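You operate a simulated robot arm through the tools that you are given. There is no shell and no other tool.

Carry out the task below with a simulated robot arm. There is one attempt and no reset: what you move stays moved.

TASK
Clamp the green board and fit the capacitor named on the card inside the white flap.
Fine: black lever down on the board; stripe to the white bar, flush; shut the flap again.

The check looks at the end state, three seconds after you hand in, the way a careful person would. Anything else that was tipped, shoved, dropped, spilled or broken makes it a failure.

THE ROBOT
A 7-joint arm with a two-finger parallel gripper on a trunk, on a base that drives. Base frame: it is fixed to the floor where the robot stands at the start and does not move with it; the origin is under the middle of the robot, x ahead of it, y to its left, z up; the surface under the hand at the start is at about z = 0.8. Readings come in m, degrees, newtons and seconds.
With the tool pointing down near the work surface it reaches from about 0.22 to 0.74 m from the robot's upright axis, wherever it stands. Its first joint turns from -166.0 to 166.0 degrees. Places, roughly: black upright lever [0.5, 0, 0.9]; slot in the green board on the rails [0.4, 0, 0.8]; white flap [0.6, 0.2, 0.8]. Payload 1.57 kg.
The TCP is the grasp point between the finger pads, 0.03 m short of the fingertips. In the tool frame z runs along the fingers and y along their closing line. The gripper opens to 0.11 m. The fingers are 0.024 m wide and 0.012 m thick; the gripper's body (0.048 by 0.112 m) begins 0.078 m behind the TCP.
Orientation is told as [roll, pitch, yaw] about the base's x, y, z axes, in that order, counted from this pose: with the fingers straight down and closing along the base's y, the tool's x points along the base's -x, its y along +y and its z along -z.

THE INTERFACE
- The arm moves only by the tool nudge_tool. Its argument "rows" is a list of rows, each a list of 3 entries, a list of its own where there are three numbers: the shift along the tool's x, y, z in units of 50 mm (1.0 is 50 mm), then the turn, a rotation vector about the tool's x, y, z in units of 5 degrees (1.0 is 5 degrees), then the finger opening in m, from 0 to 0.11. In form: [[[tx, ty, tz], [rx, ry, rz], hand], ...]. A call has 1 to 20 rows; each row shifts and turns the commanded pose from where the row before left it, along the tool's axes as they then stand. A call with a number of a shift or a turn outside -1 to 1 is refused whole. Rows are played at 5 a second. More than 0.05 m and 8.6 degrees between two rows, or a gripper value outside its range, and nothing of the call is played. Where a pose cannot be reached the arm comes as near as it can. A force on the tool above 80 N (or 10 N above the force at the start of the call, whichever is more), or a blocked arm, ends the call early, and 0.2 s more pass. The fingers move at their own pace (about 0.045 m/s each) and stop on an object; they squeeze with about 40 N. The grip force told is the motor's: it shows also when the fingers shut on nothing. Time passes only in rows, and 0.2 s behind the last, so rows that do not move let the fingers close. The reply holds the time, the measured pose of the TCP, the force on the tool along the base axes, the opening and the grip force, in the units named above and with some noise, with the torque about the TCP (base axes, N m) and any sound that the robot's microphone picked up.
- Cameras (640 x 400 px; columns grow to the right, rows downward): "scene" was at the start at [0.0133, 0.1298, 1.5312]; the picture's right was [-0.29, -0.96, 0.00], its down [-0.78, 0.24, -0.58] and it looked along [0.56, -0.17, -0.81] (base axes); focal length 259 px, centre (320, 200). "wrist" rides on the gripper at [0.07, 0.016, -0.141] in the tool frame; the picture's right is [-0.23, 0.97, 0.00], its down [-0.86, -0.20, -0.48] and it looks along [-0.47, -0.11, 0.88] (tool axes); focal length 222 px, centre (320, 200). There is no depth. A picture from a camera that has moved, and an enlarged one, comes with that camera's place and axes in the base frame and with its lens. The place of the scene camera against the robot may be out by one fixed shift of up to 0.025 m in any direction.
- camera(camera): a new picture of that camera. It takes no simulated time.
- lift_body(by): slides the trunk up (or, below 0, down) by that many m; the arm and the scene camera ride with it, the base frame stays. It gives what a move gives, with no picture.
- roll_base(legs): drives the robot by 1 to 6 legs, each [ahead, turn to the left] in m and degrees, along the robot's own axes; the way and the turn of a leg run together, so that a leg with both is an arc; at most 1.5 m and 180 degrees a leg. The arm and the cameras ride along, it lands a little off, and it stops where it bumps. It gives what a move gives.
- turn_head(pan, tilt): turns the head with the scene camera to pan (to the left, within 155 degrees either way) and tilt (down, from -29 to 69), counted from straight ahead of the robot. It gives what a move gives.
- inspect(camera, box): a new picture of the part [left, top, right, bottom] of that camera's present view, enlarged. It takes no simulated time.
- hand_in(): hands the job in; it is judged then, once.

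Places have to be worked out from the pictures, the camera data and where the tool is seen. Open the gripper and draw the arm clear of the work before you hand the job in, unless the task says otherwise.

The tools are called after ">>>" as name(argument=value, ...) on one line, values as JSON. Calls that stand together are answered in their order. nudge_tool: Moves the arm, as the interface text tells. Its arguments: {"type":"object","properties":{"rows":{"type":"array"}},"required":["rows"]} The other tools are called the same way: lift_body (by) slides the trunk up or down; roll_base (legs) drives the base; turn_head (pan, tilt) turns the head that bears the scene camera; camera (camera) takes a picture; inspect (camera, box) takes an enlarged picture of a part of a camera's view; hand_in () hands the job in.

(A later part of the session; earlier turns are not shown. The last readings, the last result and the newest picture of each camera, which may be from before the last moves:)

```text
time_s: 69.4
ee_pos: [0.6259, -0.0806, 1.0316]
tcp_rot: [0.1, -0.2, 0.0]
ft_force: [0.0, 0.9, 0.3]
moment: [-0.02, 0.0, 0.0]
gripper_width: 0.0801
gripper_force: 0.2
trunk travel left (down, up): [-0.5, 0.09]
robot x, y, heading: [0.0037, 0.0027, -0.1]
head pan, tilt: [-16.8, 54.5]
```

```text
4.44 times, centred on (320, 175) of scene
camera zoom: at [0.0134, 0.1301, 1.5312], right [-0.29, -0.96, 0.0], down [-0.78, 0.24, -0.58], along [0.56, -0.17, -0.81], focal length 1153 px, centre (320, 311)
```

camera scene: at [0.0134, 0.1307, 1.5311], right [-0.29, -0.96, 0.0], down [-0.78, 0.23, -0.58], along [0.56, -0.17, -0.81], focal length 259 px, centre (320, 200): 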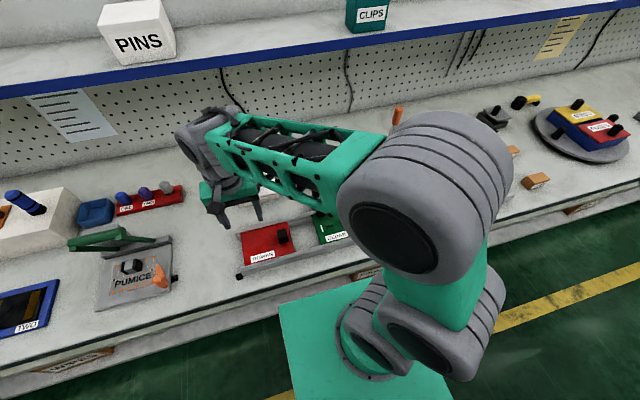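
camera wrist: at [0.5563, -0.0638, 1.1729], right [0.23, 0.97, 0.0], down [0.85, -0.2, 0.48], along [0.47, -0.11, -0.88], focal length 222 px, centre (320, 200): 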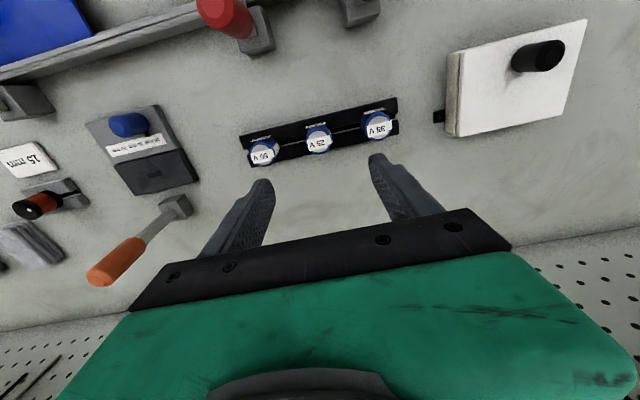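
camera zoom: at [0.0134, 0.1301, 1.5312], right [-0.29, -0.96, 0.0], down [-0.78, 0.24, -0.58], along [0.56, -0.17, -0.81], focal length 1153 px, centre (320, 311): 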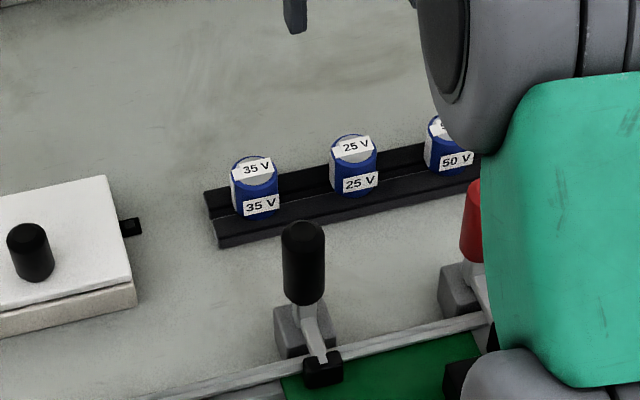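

The 25 V capacitor's top is at about (0.633, -0.083, 0.856), roughly 37 mm wide. I zoom for its height above the rack and the stripe's direction.

>>> inspect(camera="scene", box=[315, 152, 355, 182])

>>> inspect(camera="wrist", box=[285, 110, 355, 165])

```text
13.33 times, centred on (335, 167) of scene
camera zoom: at [0.0134, 0.1301, 1.5312], right [-0.29, -0.96, 0.0], down [-0.78, 0.24, -0.58], along [0.56, -0.17, -0.81], focal length 3458 px, centre (120, 640)
```

zoom: 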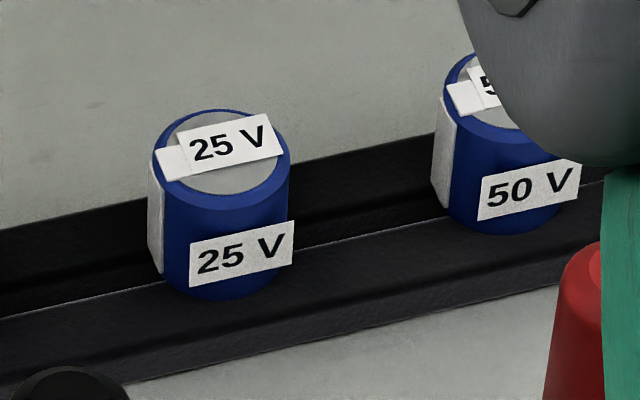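

```text
7.27 times, centred on (320, 138) of wrist
camera zoom: at [0.5563, -0.0638, 1.1729], right [0.23, 0.97, 0.0], down [0.85, -0.2, 0.48], along [0.47, -0.11, -0.88], focal length 1615 px, centre (320, 654)
```

zoom: 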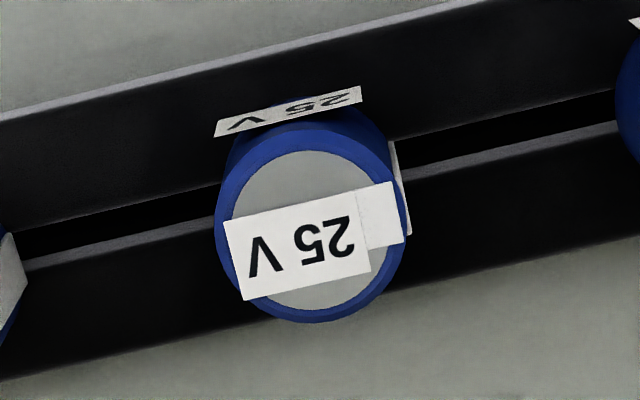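

The stripe faces +y, the same way as the board's bar from its slot, so no turning is needed. Before grasping, I go over the board with the empty hand to measure the slot precisely with the clamped board.

>>> nudge_tool(rows=[[[0.8, 0.2, 0], [0, 0, 0], 0.07], [[0.8, 0.25, 0], [0, 0, 0], 0.07], [[0.8, 0.3, 0], [0, 0, 0], 0.07], [[0.8, 0.3, 0], [0, 0, 0], 0.07], [[0.8, 0.25, 0], [0, 0, 0], 0.07], [[0.66, 0.07, 0], [0, 0, 0], 0.07], [[0, 0, 0.8], [0, 0, 0], 0.07], [[0, 0, 0.8], [0, 0, 0], 0.07]])

>>> camera(camera="wrist")

>>> inspect(camera="wrist", box=[250, 60, 390, 200])

```text
time_s: 71.2
ee_pos: [0.3959, -0.0111, 0.952]
tcp_rot: [0.0, -0.2, 0.1]
ft_force: [0.1, 0.2, 0.1]
moment: [-0.01, 0.01, -0.01]
gripper_width: 0.0701
gripper_force: 0.0
trunk travel left (down, up): [-0.5, 0.09]
robot x, y, heading: [-0.0003, 0.0027, -0.1]
head pan, tilt: [-16.8, 54.5]
```

```text
taken
camera wrist: at [0.3262, 0.005, 1.0932], right [0.23, 0.97, 0.0], down [0.85, -0.2, 0.48], along [0.47, -0.11, -0.88], focal length 222 px, centre (320, 200)
```

wrist: 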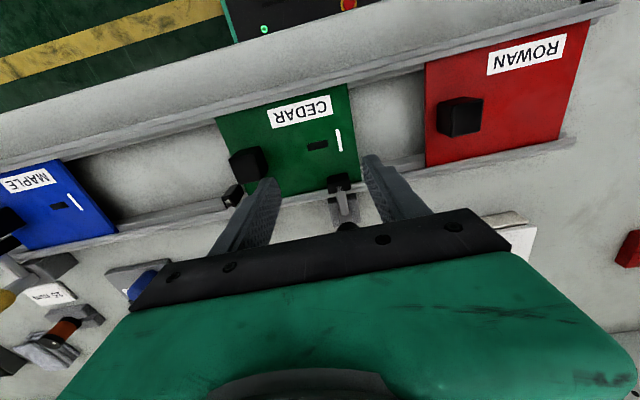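

```text
2.86 times, centred on (320, 130) of wrist
camera zoom: at [0.3262, 0.005, 1.0932], right [0.23, 0.97, 0.0], down [0.85, -0.2, 0.48], along [0.47, -0.11, -0.88], focal length 635 px, centre (320, 400)
```

zoom: 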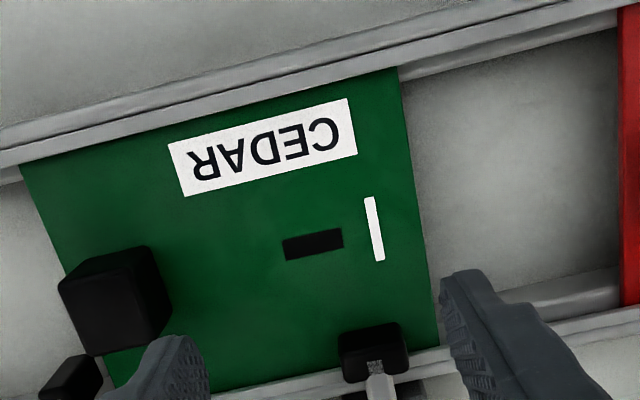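

Slot measured at about (0.394, -0.014). I lower to z≈0.885 (fingers clear of foot and block) for a finer look.

>>> nudge_tool(rows=[[[0.04, -0.05, 0.67], [0, 0, 0], 0.07], [[0, 0, 0.67], [0, 0, 0], 0.07], [[0, 0, 0], [0, 0, 0], 0.07]])

>>> inspect(camera="wrist", box=[250, 60, 390, 200])

>>> inspect(camera="wrist", box=[290, 115, 370, 175])

```text
time_s: 72.0
ee_pos: [0.3938, -0.0156, 0.8823]
tcp_rot: [0.0, -0.2, 0.0]
ft_force: [0.0, 0.4, 0.4]
moment: [0.0, 0.0, 0.0]
gripper_width: 0.0701
gripper_force: 0.1
trunk travel left (down, up): [-0.5, 0.09]
robot x, y, heading: [0.0043, -0.0007, -0.1]
head pan, tilt: [-16.8, 54.5]
```

```text
2.86 times, centred on (320, 130) of wrist
camera zoom: at [0.3238, 0.0009, 1.0251], right [0.23, 0.97, 0.0], down [0.85, -0.2, 0.48], along [0.47, -0.11, -0.88], focal length 635 px, centre (320, 400)
```

zoom: 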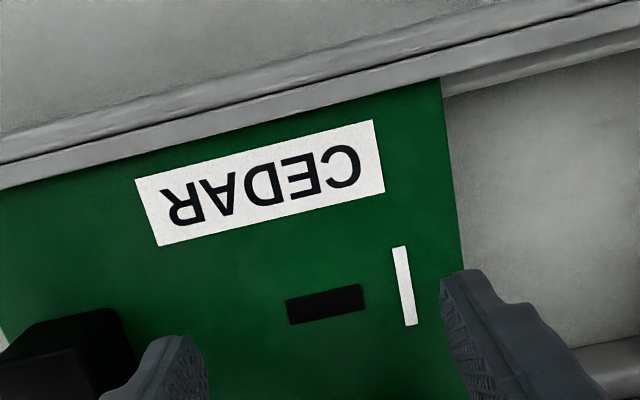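

```text
6.67 times, centred on (330, 145) of wrist
camera zoom: at [0.3238, 0.0009, 1.0251], right [0.23, 0.97, 0.0], down [0.85, -0.2, 0.48], along [0.47, -0.11, -0.88], focal length 1481 px, centre (253, 567)
```

zoom: 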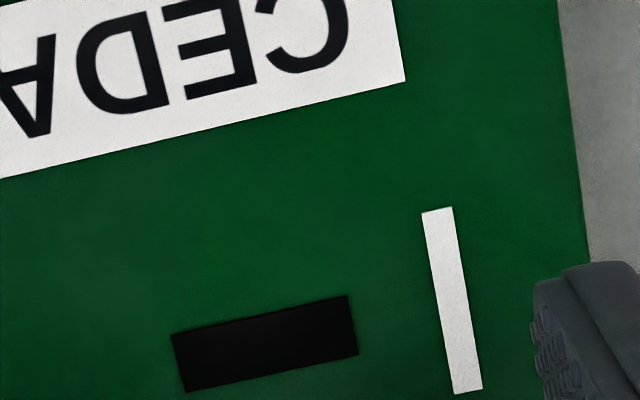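

The slot is centred at (0.394, -0.014), about 25×9 mm and parallel to y, board top ≈0.83. Now I go back up and over to the 25 V capacitor.

>>> nudge_tool(rows=[[[0, 0, -1], [0, 0, 0], 0.07], [[0, 0, -1], [0, 0, 0], 0.07], [[0, 0, -1], [0, 0, 0], 0.07], [[-0.8, -0.23, 0], [0, 0, 0], 0.08], [[-0.8, -0.23, 0], [0, 0, 0], 0.08], [[-0.8, -0.23, 0], [0, 0, 0], 0.08], [[-0.8, -0.23, 0], [0, 0, 0], 0.08], [[-0.8, -0.23, 0], [0, 0, 0], 0.08], [[-0.78, -0.23, 0], [0, 0, 0], 0.08], [[0, 0, 0.9], [0, 0, 0], 0.08], [[0, 0, 0.8], [0, 0, 0], 0.08], [[0, 0, 0], [0, 0, 0], 0.08]])

>>> camera(camera="wrist")

>>> inspect(camera="wrist", box=[270, 110, 370, 190])

```text
time_s: 74.6
ee_pos: [0.633, -0.085, 0.9467]
tcp_rot: [0.1, -0.2, -0.1]
ft_force: [0.1, 0.1, -0.1]
moment: [-0.02, -0.01, 0.02]
gripper_width: 0.08
gripper_force: 0.0
trunk travel left (down, up): [-0.5, 0.09]
robot x, y, heading: [0.0012, 0.0013, 0.2]
head pan, tilt: [-16.8, 54.5]
```

```text
taken
camera wrist: at [0.5633, -0.0689, 1.0896], right [0.23, 0.97, 0.0], down [0.85, -0.2, 0.48], along [0.47, -0.11, -0.88], focal length 222 px, centre (320, 200)
```

wrist: 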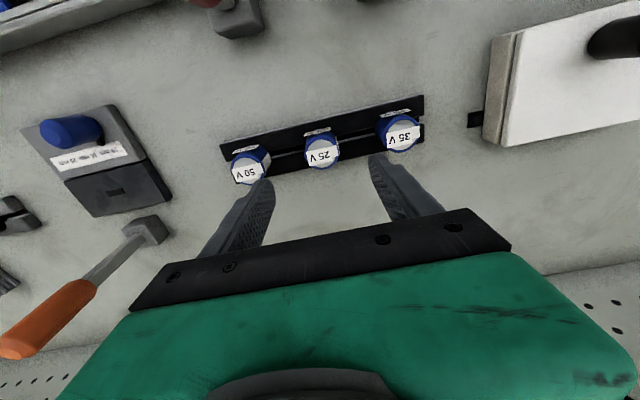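

```text
5.00 times, centred on (320, 150) of wrist
camera zoom: at [0.5633, -0.0689, 1.0896], right [0.23, 0.97, 0.0], down [0.85, -0.2, 0.48], along [0.47, -0.11, -0.88], focal length 1111 px, centre (320, 450)
```

zoom: 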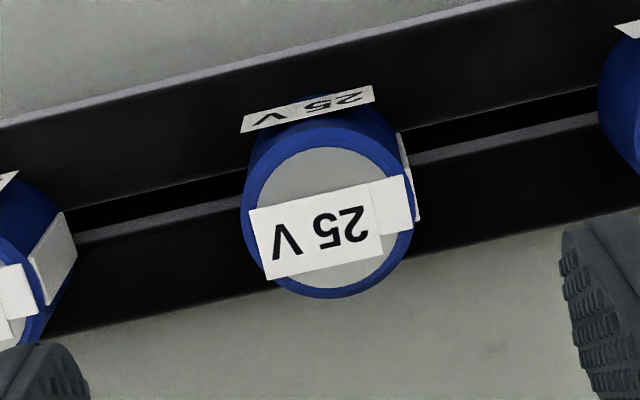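

The capacitor's centre is within 1–2 mm of the hand's axis. I correct for that and lower so that the tips come to about z=0.83, around the capacitor.

>>> nudge_tool(rows=[[[0.02, 0.03, 0.6], [0, 0, 0], 0.08], [[0, 0, 0.6], [0, 0, 0], 0.08], [[0, 0, 0.5], [0, 0, 0], 0.08], [[0, 0, 0], [0, 0, 0], 0.08]])

>>> camera(camera="wrist")

>>> inspect(camera="wrist", box=[240, 120, 400, 230])

```text
time_s: 75.6
ee_pos: [0.6333, -0.0836, 0.8627]
tcp_rot: [0.0, -0.2, 0.1]
ft_force: [0.9, -1.2, 1.0]
moment: [-0.01, 0.0, 0.01]
gripper_width: 0.08
gripper_force: 0.0
trunk travel left (down, up): [-0.5, 0.09]
robot x, y, heading: [-0.0005, 0.0009, 0.1]
head pan, tilt: [-16.8, 54.5]
```

```text
taken
camera wrist: at [0.5637, -0.0673, 1.0039], right [0.23, 0.97, 0.0], down [0.85, -0.2, 0.48], along [0.47, -0.11, -0.88], focal length 222 px, centre (320, 200)
```

wrist: 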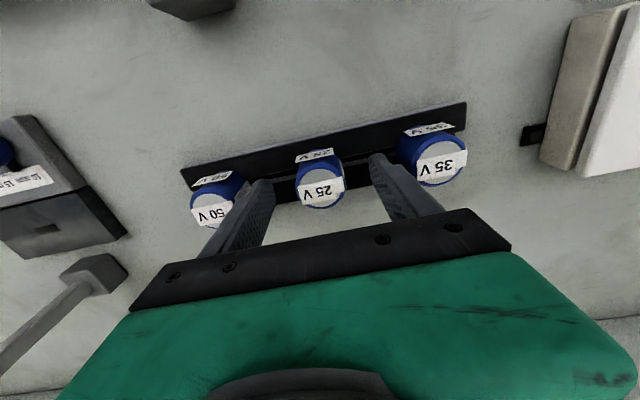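

```text
3.64 times, centred on (320, 175) of wrist
camera zoom: at [0.5637, -0.0673, 1.0039], right [0.23, 0.97, 0.0], down [0.85, -0.2, 0.48], along [0.47, -0.11, -0.88], focal length 808 px, centre (320, 291)
```

zoom: 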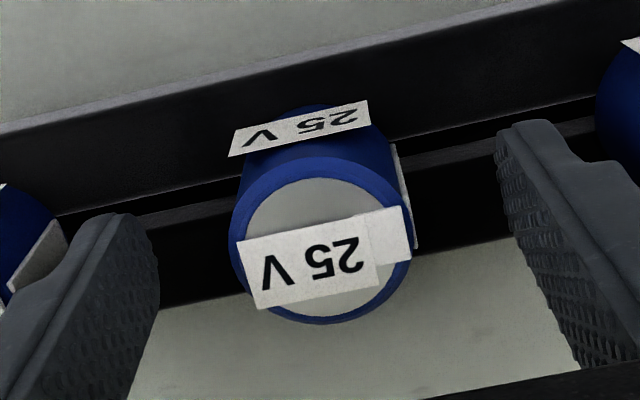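

Triangulation gives the capacitor's centre at (0.633, -0.083), top 0.854, and the rack top at about 0.811; the hand is centred on it. I lower 6 mm more and close.

>>> nudge_tool(rows=[[[0, 0, 0.12], [0, 0, 0], 0.08], [[0, 0, 0], [0, 0, 0], 0.06], [[0, 0, 0], [0, 0, 0], 0.045], [[0, 0, 0], [0, 0, 0], 0.03], [[0, 0, 0], [0, 0, 0], 0.02], [[0, 0, 0], [0, 0, 0], 0.0], [[0, 0, 0], [0, 0, 0], 0.0]])

>>> inspect(camera="wrist", box=[240, 120, 400, 230])

```text
time_s: 77.2
ee_pos: [0.6339, -0.0827, 0.8574]
tcp_rot: [0.1, -0.2, 0.1]
ft_force: [-0.2, 1.4, 0.5]
moment: [-0.01, -0.01, 0.0]
gripper_width: 0.0362
gripper_force: 40.1
trunk travel left (down, up): [-0.5, 0.09]
robot x, y, heading: [-0.0017, 0.0031, -0.0]
head pan, tilt: [-16.8, 54.5]
```

```text
3.64 times, centred on (320, 175) of wrist
camera zoom: at [0.5637, -0.0662, 0.9991], right [0.23, 0.97, 0.0], down [0.85, -0.2, 0.48], along [0.47, -0.11, -0.88], focal length 808 px, centre (320, 291)
```

zoom: 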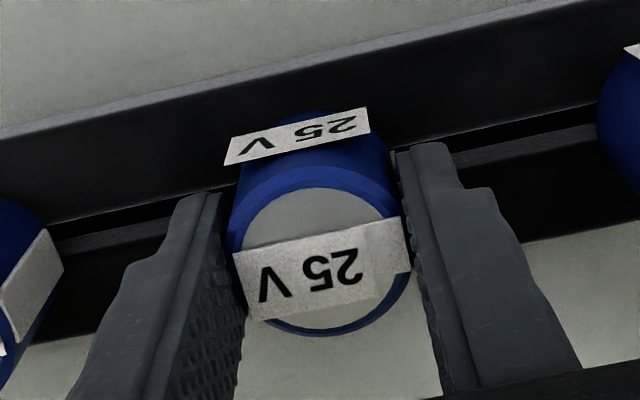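

Gripped at 36 mm. I lift straight up and check the hold and the plug's underside.

>>> nudge_tool(rows=[[[0, 0, -0.3], [0, 0, 0], 0.0], [[0, 0, -0.5], [0, 0, 0], 0.0], [[0, 0, -1], [0, 0, 0], 0.0], [[0, 0, -1], [0, 0, 0], 0.0], [[0, 0, -0.6], [0, 0, 0], 0.0]])

>>> camera(camera="wrist")

>>> inspect(camera="wrist", box=[240, 120, 400, 230])

>>> inspect(camera="scene", box=[270, 100, 390, 190])

```text
time_s: 78.4
ee_pos: [0.6319, -0.0831, 1.0269]
tcp_rot: [0.1, -0.1, 0.1]
ft_force: [0.3, 0.3, 0.2]
moment: [0.0, 0.02, 0.0]
gripper_width: 0.0363
gripper_force: 40.2
trunk travel left (down, up): [-0.5, 0.09]
robot x, y, heading: [-0.0006, 0.0009, -0.1]
head pan, tilt: [-16.8, 54.5]
```

```text
taken
camera wrist: at [0.5629, -0.0672, 1.1695], right [0.23, 0.97, 0.0], down [0.85, -0.2, 0.48], along [0.47, -0.11, -0.88], focal length 222 px, centre (320, 200)
```

wrist: 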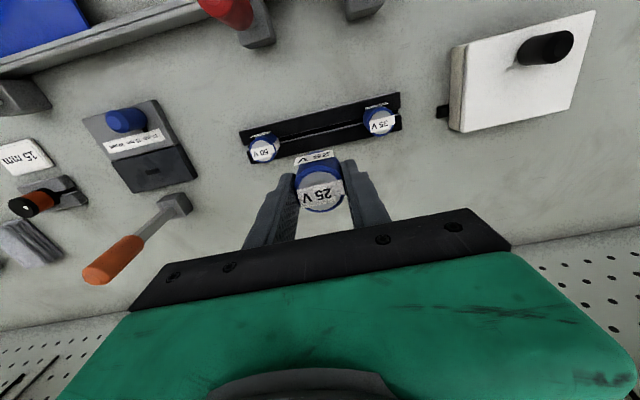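

```text
3.64 times, centred on (320, 175) of wrist
camera zoom: at [0.5629, -0.0672, 1.1695], right [0.23, 0.97, 0.0], down [0.85, -0.2, 0.48], along [0.47, -0.11, -0.88], focal length 808 px, centre (320, 291)
```

zoom: 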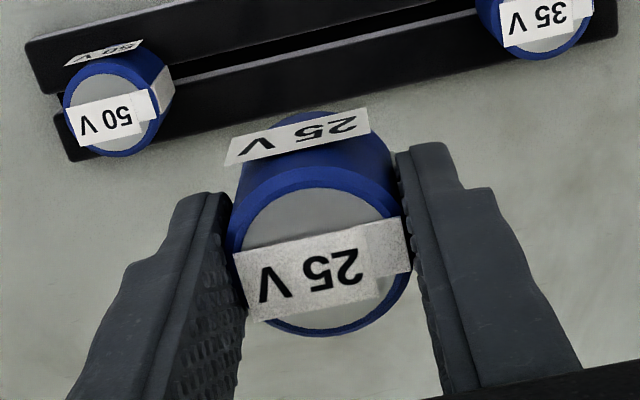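

```text
4.44 times, centred on (330, 145) of scene
camera zoom: at [0.0132, 0.1302, 1.5312], right [-0.29, -0.96, 0.0], down [-0.78, 0.24, -0.58], along [0.56, -0.17, -0.81], focal length 1153 px, centre (276, 444)
```

zoom: 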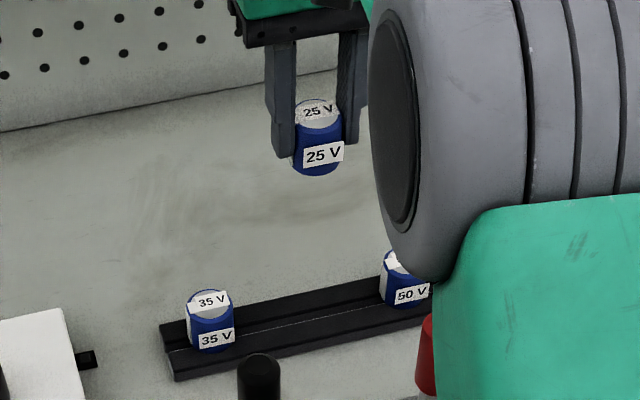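

The capacitor hangs straight, its axis within a mm of the TCP, stripe still to +y. I raise a bit more and carry it over the slot.

>>> nudge_tool(rows=[[[0, 0, -0.9], [0, 0, 0], 0.0], [[0.79, 0.05, 0], [0, 0, 0], 0.0], [[0.79, 0.1, 0], [0, 0, 0], 0.0], [[0.79, 0.2, 0], [0, 0, 0], 0.0], [[0.79, 0.3, 0], [0, 0, 0], 0.0], [[0.79, 0.35, 0], [0, 0, 0], 0.0], [[0.79, 0.39, 0], [0, 0, 0], 0.0], [[0, 0, 0], [0, 0, 0], 0.0]])

>>> camera(camera="wrist")

>>> inspect(camera="wrist", box=[250, 80, 390, 220])

```text
time_s: 80.2
ee_pos: [0.393, -0.0109, 1.0698]
tcp_rot: [0.1, -0.3, 0.0]
ft_force: [-0.6, -0.7, 0.8]
moment: [-0.02, 0.01, -0.02]
gripper_width: 0.0362
gripper_force: 40.0
trunk travel left (down, up): [-0.5, 0.09]
robot x, y, heading: [-0.0013, -0.0013, 0.0]
head pan, tilt: [-16.8, 54.5]
```

```text
taken
camera wrist: at [0.3236, 0.0048, 1.2129], right [0.23, 0.97, 0.0], down [0.85, -0.2, 0.48], along [0.47, -0.11, -0.88], focal length 222 px, centre (320, 200)
```

wrist: 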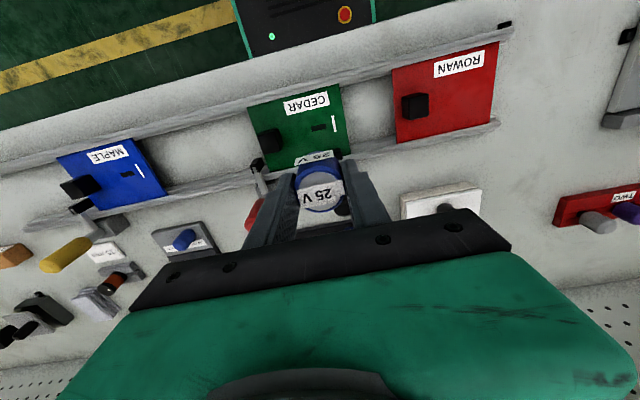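

```text
2.86 times, centred on (320, 150) of wrist
camera zoom: at [0.3236, 0.0048, 1.2129], right [0.23, 0.97, 0.0], down [0.85, -0.2, 0.48], along [0.47, -0.11, -0.88], focal length 635 px, centre (320, 343)
```

zoom: 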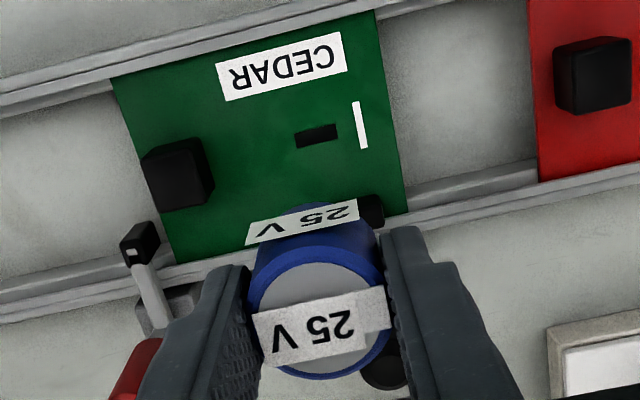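

From here the slot again computes to (0.394, -0.014). I correct by 1 mm in +x and 2 mm in -y and descend to just above the board.

>>> nudge_tool(rows=[[[-0.025, -0.05, 0.8], [0, 0, 0], 0.0], [[0, 0, 0.8], [0, 0, 0], 0.0], [[0, 0, 0.8], [0, 0, 0], 0.0], [[0, 0, 0.7], [0, 0, 0], 0.0], [[0, 0, 0], [0, 0, 0], 0.0], [[0, 0, 0], [0, 0, 0], 0.0]])

>>> inspect(camera="wrist", box=[230, 80, 410, 220])

>>> inspect(camera="scene", box=[310, 180, 380, 250])

```text
time_s: 81.6
ee_pos: [0.3949, -0.0126, 0.9206]
tcp_rot: [0.1, -0.2, 0.1]
ft_force: [0.4, 0.5, -0.7]
moment: [-0.02, -0.03, -0.01]
gripper_width: 0.0364
gripper_force: 39.5
trunk travel left (down, up): [-0.5, 0.09]
robot x, y, heading: [-0.0001, -0.0027, 0.0]
head pan, tilt: [-16.8, 54.5]
```

```text
2.86 times, centred on (320, 150) of wrist
camera zoom: at [0.3244, 0.0035, 1.0614], right [0.23, 0.97, 0.0], down [0.85, -0.2, 0.48], along [0.47, -0.11, -0.88], focal length 635 px, centre (320, 343)
```

zoom: 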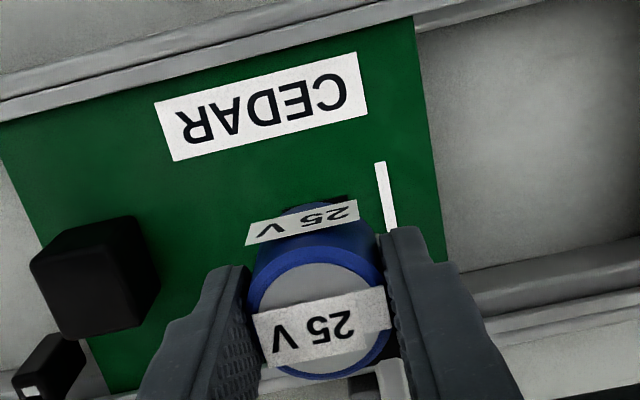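

```text
5.71 times, centred on (345, 215) of scene
camera zoom: at [0.0132, 0.1302, 1.5312], right [-0.29, -0.96, 0.0], down [-0.78, 0.24, -0.58], along [0.56, -0.17, -0.81], focal length 1482 px, centre (177, 114)
```

zoom: 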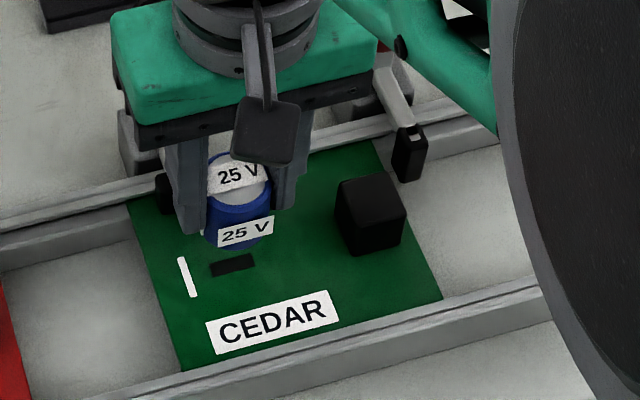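

Lined up; the free slot shows just in front of the capacitor in the scene view as expected from the slanted line of sight. I shift 1 mm in -y and lower in small steps, watching the force.

>>> nudge_tool(rows=[[[0, -0.02, 0.25], [0, 0, 0], 0.0], [[0, 0, 0.25], [0, 0, 0], 0.0], [[0, 0, 0], [0, 0, 0], 0.0]])

>>> nudge_tool(rows=[[[0, 0, 0.06], [0, 0, 0], 0.0], [[0, 0, 0], [0, 0, 0], 0.0]])

>>> inspect(camera="wrist", box=[230, 80, 410, 220])

>>> inspect(camera="scene", box=[310, 180, 380, 250])

```text
time_s: 82.4
ee_pos: [0.3961, -0.0169, 0.8952]
tcp_rot: [-0.1, -0.2, -0.1]
ft_force: [0.1, -0.1, -0.4]
moment: [-0.02, 0.01, 0.0]
gripper_width: 0.0362
gripper_force: 39.9
trunk travel left (down, up): [-0.5, 0.09]
robot x, y, heading: [-0.004, 0.0034, -0.0]
head pan, tilt: [-16.8, 54.5]
```

```text
time_s: 83.0
ee_pos: [0.3945, -0.0165, 0.8903]
tcp_rot: [-0.1, -0.1, 0.0]
ft_force: [-0.4, -0.4, -0.3]
moment: [-0.01, -0.03, 0.0]
gripper_width: 0.0364
gripper_force: 40.1
trunk travel left (down, up): [-0.5, 0.09]
robot x, y, heading: [-0.0013, 0.0018, -0.1]
head pan, tilt: [-16.8, 54.5]
```

```text
2.86 times, centred on (320, 150) of wrist
camera zoom: at [0.3258, 0.0001, 1.0323], right [0.23, 0.97, 0.0], down [0.85, -0.2, 0.48], along [0.47, -0.11, -0.88], focal length 635 px, centre (320, 343)
```

zoom: 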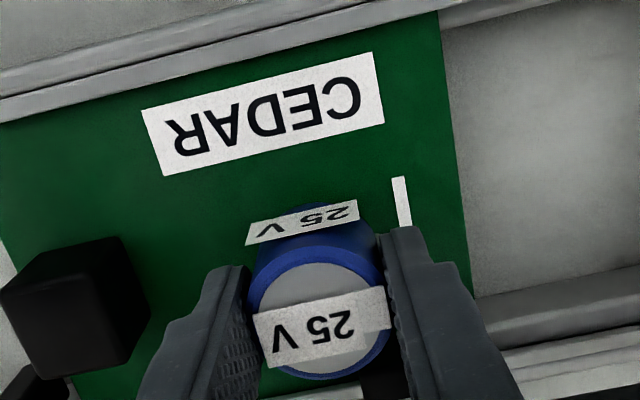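

```text
5.71 times, centred on (345, 215) of scene
camera zoom: at [0.0134, 0.1302, 1.5312], right [-0.29, -0.96, 0.0], down [-0.78, 0.24, -0.58], along [0.56, -0.17, -0.81], focal length 1482 px, centre (177, 114)
```

zoom: 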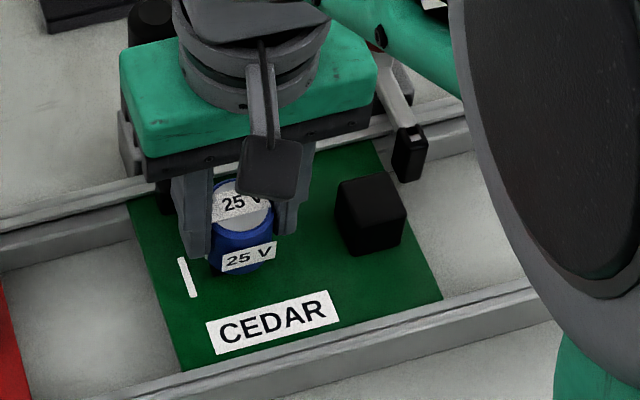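

Comparing the CEDAR label in this picture with the slot-measuring picture, the capacitor is now at (0.3945, -0.0161), i.e. 2 mm too far in -y. I shift it back and recheck.

>>> nudge_tool(rows=[[[0.01, 0.044, 0], [0, 0, 0], 0.0], [[0, 0, 0], [0, 0, 0], 0.0], [[0, 0, 0], [0, 0, 0], 0.0]])

>>> inspect(camera="wrist", box=[230, 80, 410, 220])

```text
time_s: 83.8
ee_pos: [0.3947, -0.0124, 0.8918]
tcp_rot: [0.0, -0.2, 0.0]
ft_force: [0.3, -0.1, -0.7]
moment: [-0.02, 0.0, 0.02]
gripper_width: 0.0363
gripper_force: 40.2
trunk travel left (down, up): [-0.5, 0.09]
robot x, y, heading: [-0.0024, 0.0015, 0.1]
head pan, tilt: [-16.8, 54.5]
```

```text
2.86 times, centred on (320, 150) of wrist
camera zoom: at [0.3255, 0.003, 1.0325], right [0.23, 0.97, 0.0], down [0.85, -0.2, 0.48], along [0.47, -0.11, -0.88], focal length 635 px, centre (320, 343)
```

zoom: 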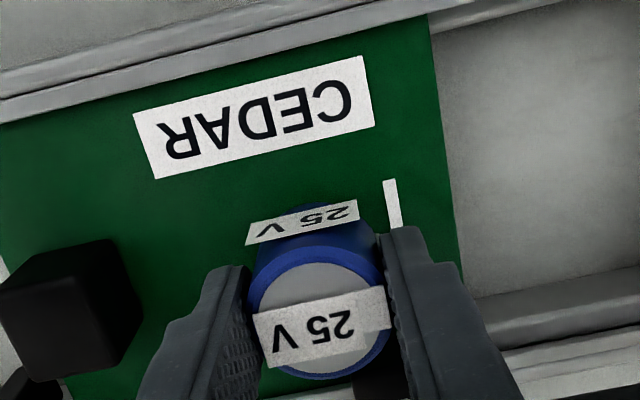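

Now the capacitor computes to (0.3946, -0.0133) against the slot's (0.394, -0.0139) – within 1 mm. I lower in 3 mm steps with that small correction.

>>> nudge_tool(rows=[[[0.01, -0.01, 0.06], [0, 0, 0], 0.0], [[0, 0, 0], [0, 0, 0], 0.0]])

>>> nudge_tool(rows=[[[0, 0, 0.06], [0, 0, 0], 0.0], [[0, 0, 0], [0, 0, 0], 0.0]])

>>> nudge_tool(rows=[[[0, 0, 0.04], [0, 0, 0], 0.0], [[0, 0, 0], [0, 0, 0], 0.0]])

>>> inspect(camera="scene", box=[310, 180, 380, 250])

```text
time_s: 84.4
ee_pos: [0.3952, -0.0146, 0.8875]
tcp_rot: [0.0, -0.3, 0.0]
ft_force: [0.4, 0.0, -0.8]
moment: [-0.02, 0.0, 0.0]
gripper_width: 0.0363
gripper_force: 40.3
trunk travel left (down, up): [-0.5, 0.09]
robot x, y, heading: [0.0017, -0.0006, -0.3]
head pan, tilt: [-16.8, 54.5]
```

```text
time_s: 85.0
ee_pos: [0.3959, -0.0153, 0.8844]
tcp_rot: [0.0, -0.2, 0.0]
ft_force: [0.9, 0.0, -0.8]
moment: [0.0, 0.01, 0.02]
gripper_width: 0.0363
gripper_force: 39.5
trunk travel left (down, up): [-0.5, 0.09]
robot x, y, heading: [-0.0011, -0.0004, -0.1]
head pan, tilt: [-16.8, 54.5]
```

```text
time_s: 85.6
ee_pos: [0.3957, -0.0127, 0.8834]
tcp_rot: [0.0, -0.2, -0.1]
ft_force: [-0.1, 0.6, -0.1]
moment: [0.02, 0.03, 0.02]
gripper_width: 0.0365
gripper_force: 40.1
trunk travel left (down, up): [-0.5, 0.09]
robot x, y, heading: [-0.0016, 0.0039, 0.2]
head pan, tilt: [-16.8, 54.5]
```

```text
5.71 times, centred on (345, 215) of scene
camera zoom: at [0.0133, 0.1302, 1.5312], right [-0.29, -0.96, 0.0], down [-0.78, 0.24, -0.58], along [0.56, -0.17, -0.81], focal length 1482 px, centre (177, 114)
```

zoom: 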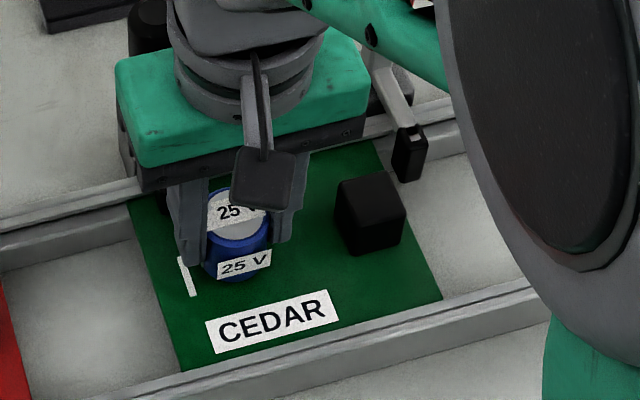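

No contact yet; the arm sways by a mm or two. I keep lowering in small steps.

>>> nudge_tool(rows=[[[0, 0, 0.04], [0, 0, 0], 0.0], [[0, 0, 0], [0, 0, 0], 0.0]])

>>> nudge_tool(rows=[[[0, 0, 0.04], [0, 0, 0], 0.0], [[0, 0, 0], [0, 0, 0], 0.0]])

>>> inspect(camera="wrist", box=[230, 80, 410, 220])

```text
time_s: 86.2
ee_pos: [0.3961, -0.0142, 0.8819]
tcp_rot: [0.0, -0.2, 0.0]
ft_force: [0.1, 0.8, -0.6]
moment: [0.01, 0.01, 0.0]
gripper_width: 0.0364
gripper_force: 39.7
trunk travel left (down, up): [-0.5, 0.09]
robot x, y, heading: [0.0007, 0.0018, -0.1]
head pan, tilt: [-16.8, 54.5]
```

```text
time_s: 86.8
ee_pos: [0.3968, -0.0135, 0.8801]
tcp_rot: [0.0, -0.1, -0.1]
ft_force: [-0.5, -0.7, 0.1]
moment: [-0.04, 0.03, -0.01]
gripper_width: 0.0363
gripper_force: 40.5
trunk travel left (down, up): [-0.5, 0.09]
robot x, y, heading: [-0.0031, 0.0049, -0.1]
head pan, tilt: [-16.8, 54.5]
```

```text
2.86 times, centred on (320, 150) of wrist
camera zoom: at [0.3263, 0.0025, 1.0207], right [0.23, 0.97, 0.0], down [0.85, -0.2, 0.48], along [0.47, -0.11, -0.88], focal length 635 px, centre (320, 343)
```

zoom: 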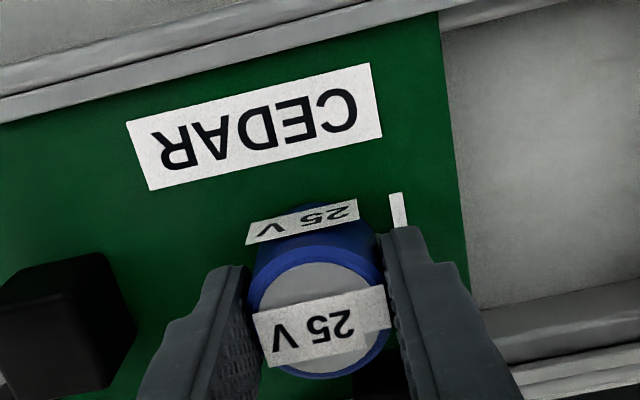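

Alignment is within 1 mm and there's no resistance, so the plug seems to be entering the slot. I continue down.

>>> nudge_tool(rows=[[[0, 0, 0.04], [0, 0, 0], 0.0], [[0, 0, 0], [0, 0, 0], 0.0]])

>>> nudge_tool(rows=[[[0, 0, 0.04], [0, 0, 0], 0.0], [[0, 0, 0], [0, 0, 0], 0.0]])

>>> nudge_tool(rows=[[[0, 0, 0.04], [0, 0, 0], 0.0], [[0, 0, 0], [0, 0, 0], 0.0]])

>>> inspect(camera="scene", box=[315, 195, 365, 235])

```text
time_s: 87.4
ee_pos: [0.3961, -0.0131, 0.8768]
tcp_rot: [0.1, -0.2, -0.1]
ft_force: [0.1, -0.5, -1.5]
moment: [-0.02, -0.02, 0.01]
gripper_width: 0.0361
gripper_force: 40.0
trunk travel left (down, up): [-0.5, 0.09]
robot x, y, heading: [0.0014, 0.0038, -0.1]
head pan, tilt: [-16.8, 54.5]
```

```text
time_s: 88.0
ee_pos: [0.3972, -0.0148, 0.8747]
tcp_rot: [0.0, -0.3, 0.0]
ft_force: [-0.2, 0.2, -0.6]
moment: [-0.05, -0.01, 0.0]
gripper_width: 0.0363
gripper_force: 39.6
trunk travel left (down, up): [-0.5, 0.09]
robot x, y, heading: [-0.001, 0.0, 0.4]
head pan, tilt: [-16.8, 54.5]
```

```text
time_s: 88.6
ee_pos: [0.3957, -0.015, 0.8727]
tcp_rot: [0.0, -0.3, -0.1]
ft_force: [-1.5, 1.3, 11.0]
moment: [-0.03, 0.09, -0.05]
gripper_width: 0.0363
gripper_force: 40.6
trunk travel left (down, up): [-0.5, 0.09]
robot x, y, heading: [-0.0014, 0.003, -0.1]
head pan, tilt: [-16.8, 54.5]
```

```text
10.00 times, centred on (340, 215) of scene
camera zoom: at [0.0125, 0.1303, 1.5313], right [-0.29, -0.96, 0.0], down [-0.78, 0.24, -0.58], along [0.56, -0.17, -0.81], focal length 2594 px, centre (120, 50)
```

zoom: 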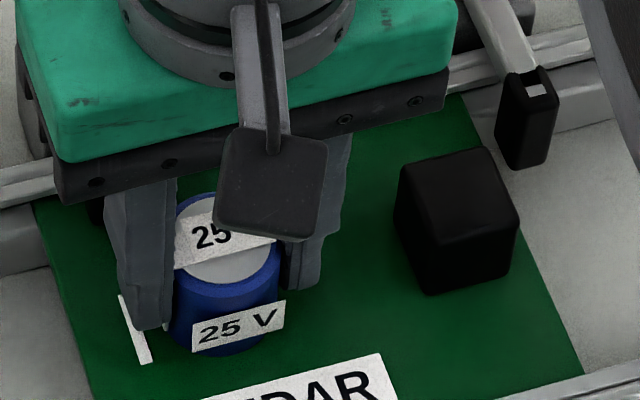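

Contact with 11 N at TCP z=0.8727, about where the capacitor body should meet the board. I press a little more to seat it.

>>> nudge_tool(rows=[[[0, 0, 0.04], [0, 0, 0], 0.0], [[0, 0, 0], [0, 0, 0], 0.0]])

>>> inspect(camera="wrist", box=[230, 80, 410, 220])

```text
time_s: 89.2
ee_pos: [0.3968, -0.0148, 0.8719]
tcp_rot: [0.0, -0.4, 0.0]
ft_force: [-2.0, 0.3, 22.4]
moment: [-0.16, 0.14, -0.01]
gripper_width: 0.0363
gripper_force: 40.4
trunk travel left (down, up): [-0.5, 0.09]
robot x, y, heading: [0.0014, 0.0014, 0.0]
head pan, tilt: [-16.8, 54.5]
```

```text
2.86 times, centred on (320, 150) of wrist
camera zoom: at [0.3257, 0.0017, 1.013], right [0.23, 0.97, 0.0], down [0.85, -0.2, 0.48], along [0.47, -0.11, -0.87], focal length 635 px, centre (320, 343)
```

zoom: 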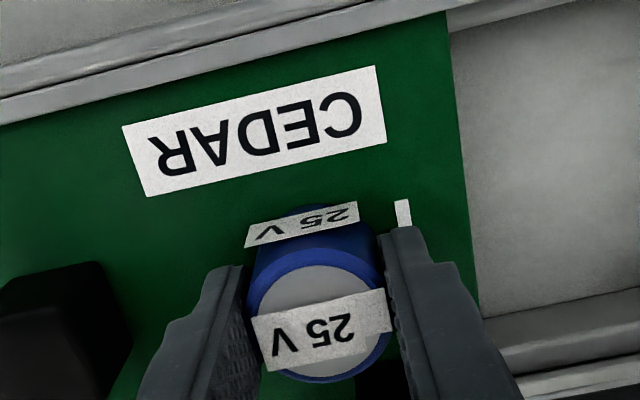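

I test whether the plug is captured: ease the downward push and try a 3 mm sideways move, reading the force.

>>> nudge_tool(rows=[[[0, 0, -0.05], [0, 0, 0], 0.0], [[0, 0, 0], [0, 0, 0], 0.0]])

>>> nudge_tool(rows=[[[0.06, 0, 0], [0, 0, 0], 0.0], [[0, 0, 0], [0, 0, 0], 0.0]])

>>> nudge_tool(rows=[[[-0.06, 0.06, 0], [0, 0, 0], 0.0], [[0, 0, 0], [0, 0, 0], 0.0]])

```text
time_s: 89.8
ee_pos: [0.3958, -0.0137, 0.8705]
tcp_rot: [0.1, 0.1, 0.0]
ft_force: [0.0, -0.5, -0.4]
moment: [0.0, -0.01, -0.01]
gripper_width: 0.0363
gripper_force: 39.8
trunk travel left (down, up): [-0.5, 0.09]
robot x, y, heading: [0.0033, 0.0012, 0.1]
head pan, tilt: [-16.8, 54.5]
```

```text
time_s: 90.4
ee_pos: [0.3926, -0.0158, 0.8719]
tcp_rot: [0.1, -0.2, 0.0]
ft_force: [0.1, 0.0, -1.2]
moment: [-0.02, -0.03, -0.02]
gripper_width: 0.036
gripper_force: 40.8
trunk travel left (down, up): [-0.5, 0.09]
robot x, y, heading: [0.003, 0.0023, -0.5]
head pan, tilt: [-16.8, 54.5]
```

```text
time_s: 91.0
ee_pos: [0.3955, -0.0104, 0.8727]
tcp_rot: [0.0, -0.2, -0.1]
ft_force: [0.2, -0.4, -0.5]
moment: [0.01, 0.01, 0.01]
gripper_width: 0.0363
gripper_force: 40.2
trunk travel left (down, up): [-0.5, 0.09]
robot x, y, heading: [0.0001, 0.0024, 0.0]
head pan, tilt: [-16.8, 54.5]
```

Sideways moves met no resistance, so the plug is not clearly captured. I look closely at the capacitor's lower edge from the scene camera before deciding.

>>> inspect(camera="scene", box=[325, 200, 355, 225])

>>> inspect(camera="wrist", box=[285, 130, 355, 180])

```text
16.00 times, centred on (340, 212) of scene
camera zoom: at [0.0133, 0.1302, 1.5312], right [-0.29, -0.96, 0.0], down [-0.78, 0.24, -0.58], along [0.56, -0.17, -0.81], focal length 4150 px, centre (0, 0)
```

zoom: 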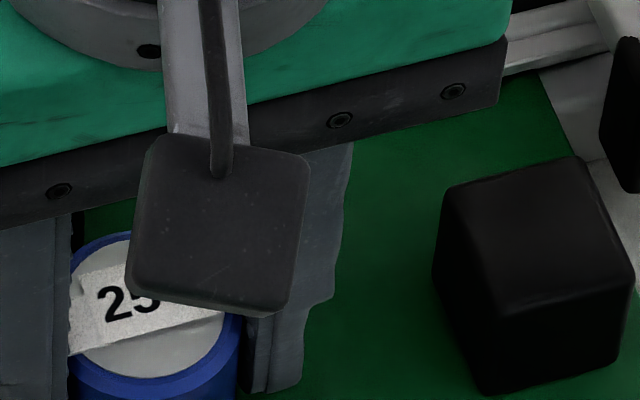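

```text
8.00 times, centred on (320, 155) of wrist
camera zoom: at [0.3258, 0.0053, 1.0143], right [0.23, 0.97, 0.0], down [0.85, -0.2, 0.48], along [0.47, -0.11, -0.88], focal length 1777 px, centre (320, 560)
```

zoom: 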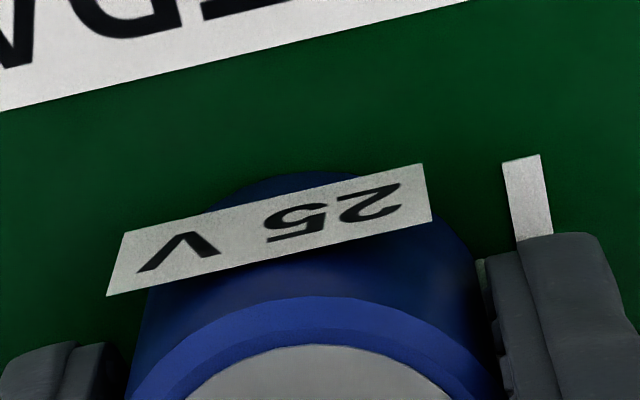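

Ambiguous from these views. I lift the capacitor well up and tilt it toward the head camera to see its underside plug.

>>> nudge_tool(rows=[[[0, -0.06, -0.4], [0, 0, 0], 0.0], [[0, 0, -1], [0, 0, 0], 0.0], [[0, 0, -1], [0, 0, 0], 0.0], [[0, 0, -1], [0, 0, 0], 0.0], [[0, 0, -1], [0, 0, 0], 0.0], [[0, 0, -1], [0, 0, 0], 0.0], [[0, 0, -1], [0, 0, 0], 0.0], [[0, 0, -1], [0, 0, 0], 0.0], [[0, 0, -1], [0, 0, 0], 0.0], [[0, 0, 0], [0, 1, 0], 0.0], [[0, 0, 0], [0, 1, 0], 0.0], [[0, 0, 0], [0, 1, 0], 0.0], [[0, 0, 0], [0, 1, 0], 0.0], [[0, 0, 0], [0, 1, 0], 0.0]])

>>> camera(camera="scene")

```text
time_s: 93.5
ee_pos: [0.3998, -0.016, 1.2911]
tcp_rot: [0.0, 9.1, 0.0]
ft_force: [10.8, 0.3, -22.5]
moment: [-0.03, 0.87, -0.05]
gripper_width: 0.0363
gripper_force: 39.6
out of reach, approached as far as the arm can: row 12
trunk travel left (down, up): [-0.5, 0.09]
robot x, y, heading: [0.0025, -0.002, 0.2]
head pan, tilt: [-16.8, 54.5]
stopped in row 12: the force on the tool passed its limit at 148 N (the readings are from after the stop); the commanded pose is now the measured one
```

```text
taken
camera scene: at [0.0132, 0.1302, 1.5312], right [-0.29, -0.96, 0.0], down [-0.78, 0.24, -0.58], along [0.56, -0.17, -0.81], focal length 259 px, centre (320, 200)
```

scene: 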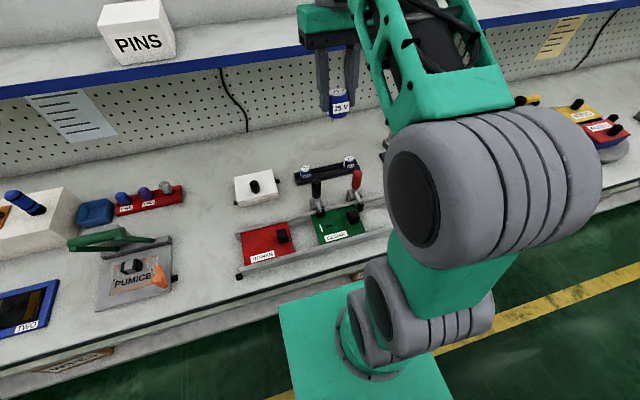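

The arm met something while tilting (148 N spike). I undo the tilt and come down right away.

>>> nudge_tool(rows=[[[0, 0, 0.3], [0, -0.8, 0], 0.0], [[0, 0, 0.5], [0, -1, 0], 0.0], [[0, 0, 0.5], [0, 0, 0], 0.0]])

>>> camera(camera="wrist")

>>> camera(camera="scene")

```text
time_s: 94.3
ee_pos: [0.3951, -0.0139, 1.2264]
tcp_rot: [0.0, 0.2, 0.1]
ft_force: [-0.6, -0.3, -0.7]
moment: [-0.01, 0.0, 0.0]
gripper_width: 0.0362
gripper_force: 40.1
trunk travel left (down, up): [-0.5, 0.09]
robot x, y, heading: [0.0003, -0.0011, -0.1]
head pan, tilt: [-16.8, 54.5]
```

```text
taken
camera wrist: at [0.326, 0.0011, 1.3685], right [0.23, 0.97, 0.0], down [0.86, -0.2, 0.47], along [0.46, -0.11, -0.88], focal length 222 px, centre (320, 200)
```

wrist: 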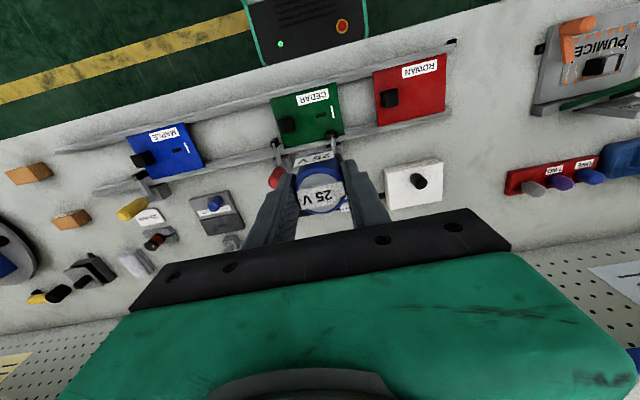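

```text
taken
camera scene: at [0.0133, 0.1302, 1.5312], right [-0.29, -0.96, 0.0], down [-0.78, 0.24, -0.58], along [0.56, -0.17, -0.81], focal length 259 px, centre (320, 200)
```

scene: 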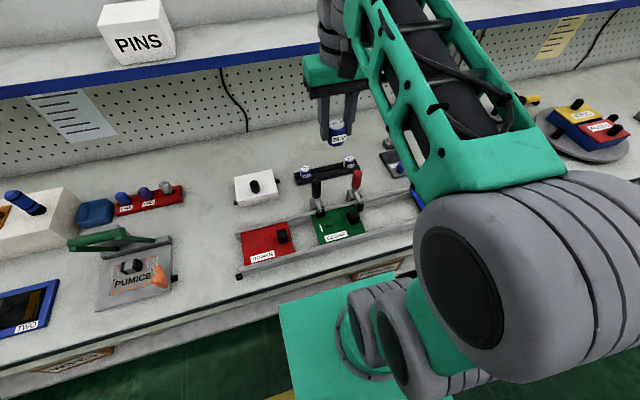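

Forces are back to zero and nothing on the bench or shelf moved. From here the head camera sees the capacitor at a flatter angle; I zoom in on its underside.

>>> inspect(camera="scene", box=[315, 105, 365, 155])

>>> inspect(camera="scene", box=[290, 150, 380, 250])

>>> inspect(camera="wrist", box=[270, 130, 370, 220])

```text
8.00 times, centred on (340, 130) of scene
camera zoom: at [0.0133, 0.1302, 1.5312], right [-0.29, -0.96, 0.0], down [-0.78, 0.24, -0.58], along [0.56, -0.17, -0.81], focal length 2075 px, centre (160, 760)
```

zoom: 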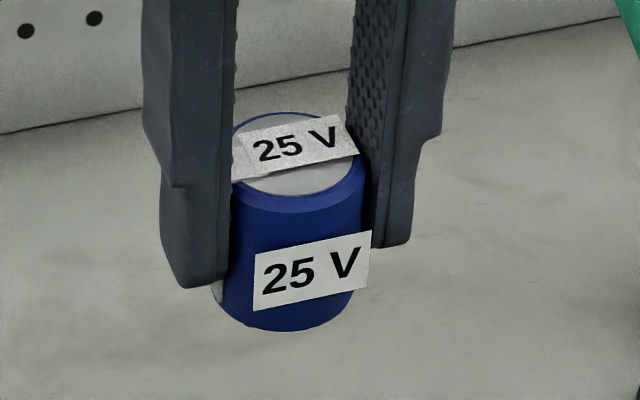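

```text
4.00 times, centred on (335, 200) of scene
camera zoom: at [0.0133, 0.1302, 1.5312], right [-0.29, -0.96, 0.0], down [-0.78, 0.24, -0.58], along [0.56, -0.17, -0.81], focal length 1038 px, centre (260, 200)
```

zoom: 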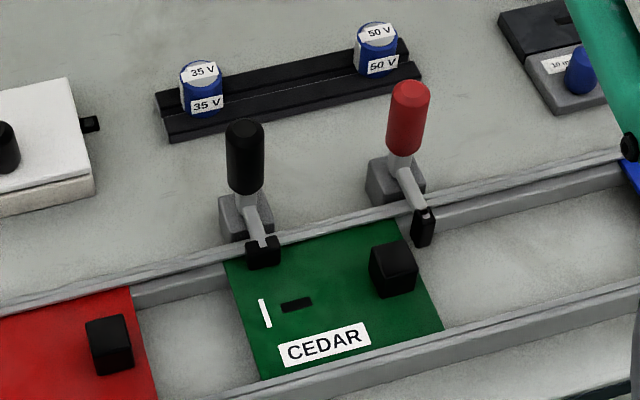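

```text
4.44 times, centred on (320, 175) of wrist
camera zoom: at [0.326, 0.0011, 1.3685], right [0.23, 0.97, 0.0], down [0.86, -0.2, 0.47], along [0.46, -0.11, -0.88], focal length 987 px, centre (320, 311)
```

zoom: 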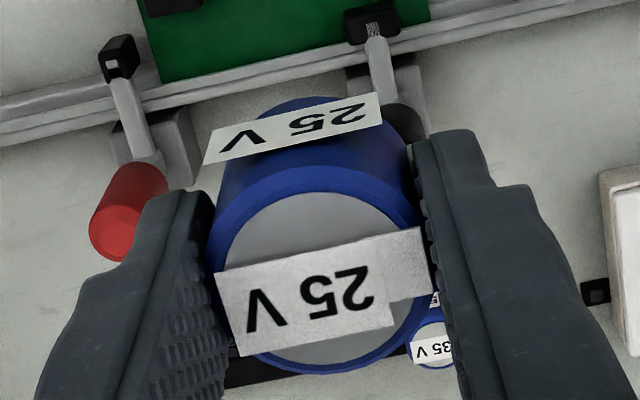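

No long plug is visible below the body from this angle, and the black lever still holds the board. The body's height computes to about 38 mm, so its bottom was at board level at contact. I go back down over the slot to test capture more thoroughly.

>>> nudge_tool(rows=[[[0, 0, 0.9], [0, 0, 0], 0.0], [[0, 0, 0.9], [0, 0, 0], 0.0], [[0, 0, 0.9], [0, 0, 0], 0.0], [[0, 0, 0.9], [0, 0, 0], 0.0], [[0, 0, 0.9], [0, 0, 0], 0.0], [[0, 0, 0.9], [0, 0, 0], 0.0], [[0, 0, 0.7], [0, 0, 0], 0.0], [[0, 0, 0.4], [0, 0, 0], 0.0], [[0, 0, 0], [0, 0, 0], 0.0], [[0, 0, 0], [0, 0, 0], 0.0]])

>>> inspect(camera="wrist", box=[230, 80, 410, 220])

```text
time_s: 96.5
ee_pos: [0.3929, -0.0178, 0.9004]
tcp_rot: [0.0, 0.2, 0.2]
ft_force: [-0.4, -0.1, 0.0]
moment: [0.01, -0.01, 0.05]
gripper_width: 0.0363
gripper_force: 39.9
trunk travel left (down, up): [-0.5, 0.09]
robot x, y, heading: [0.0001, 0.0041, 0.2]
head pan, tilt: [-16.8, 54.5]
```

```text
2.86 times, centred on (320, 150) of wrist
camera zoom: at [0.3241, -0.0012, 1.0435], right [0.23, 0.97, 0.0], down [0.86, -0.2, 0.47], along [0.46, -0.11, -0.88], focal length 635 px, centre (320, 343)
```

zoom: 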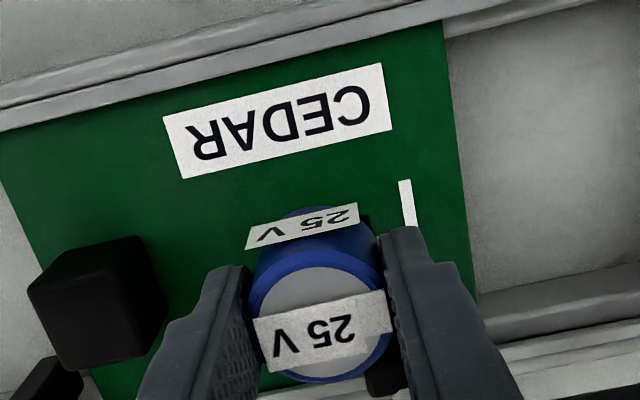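

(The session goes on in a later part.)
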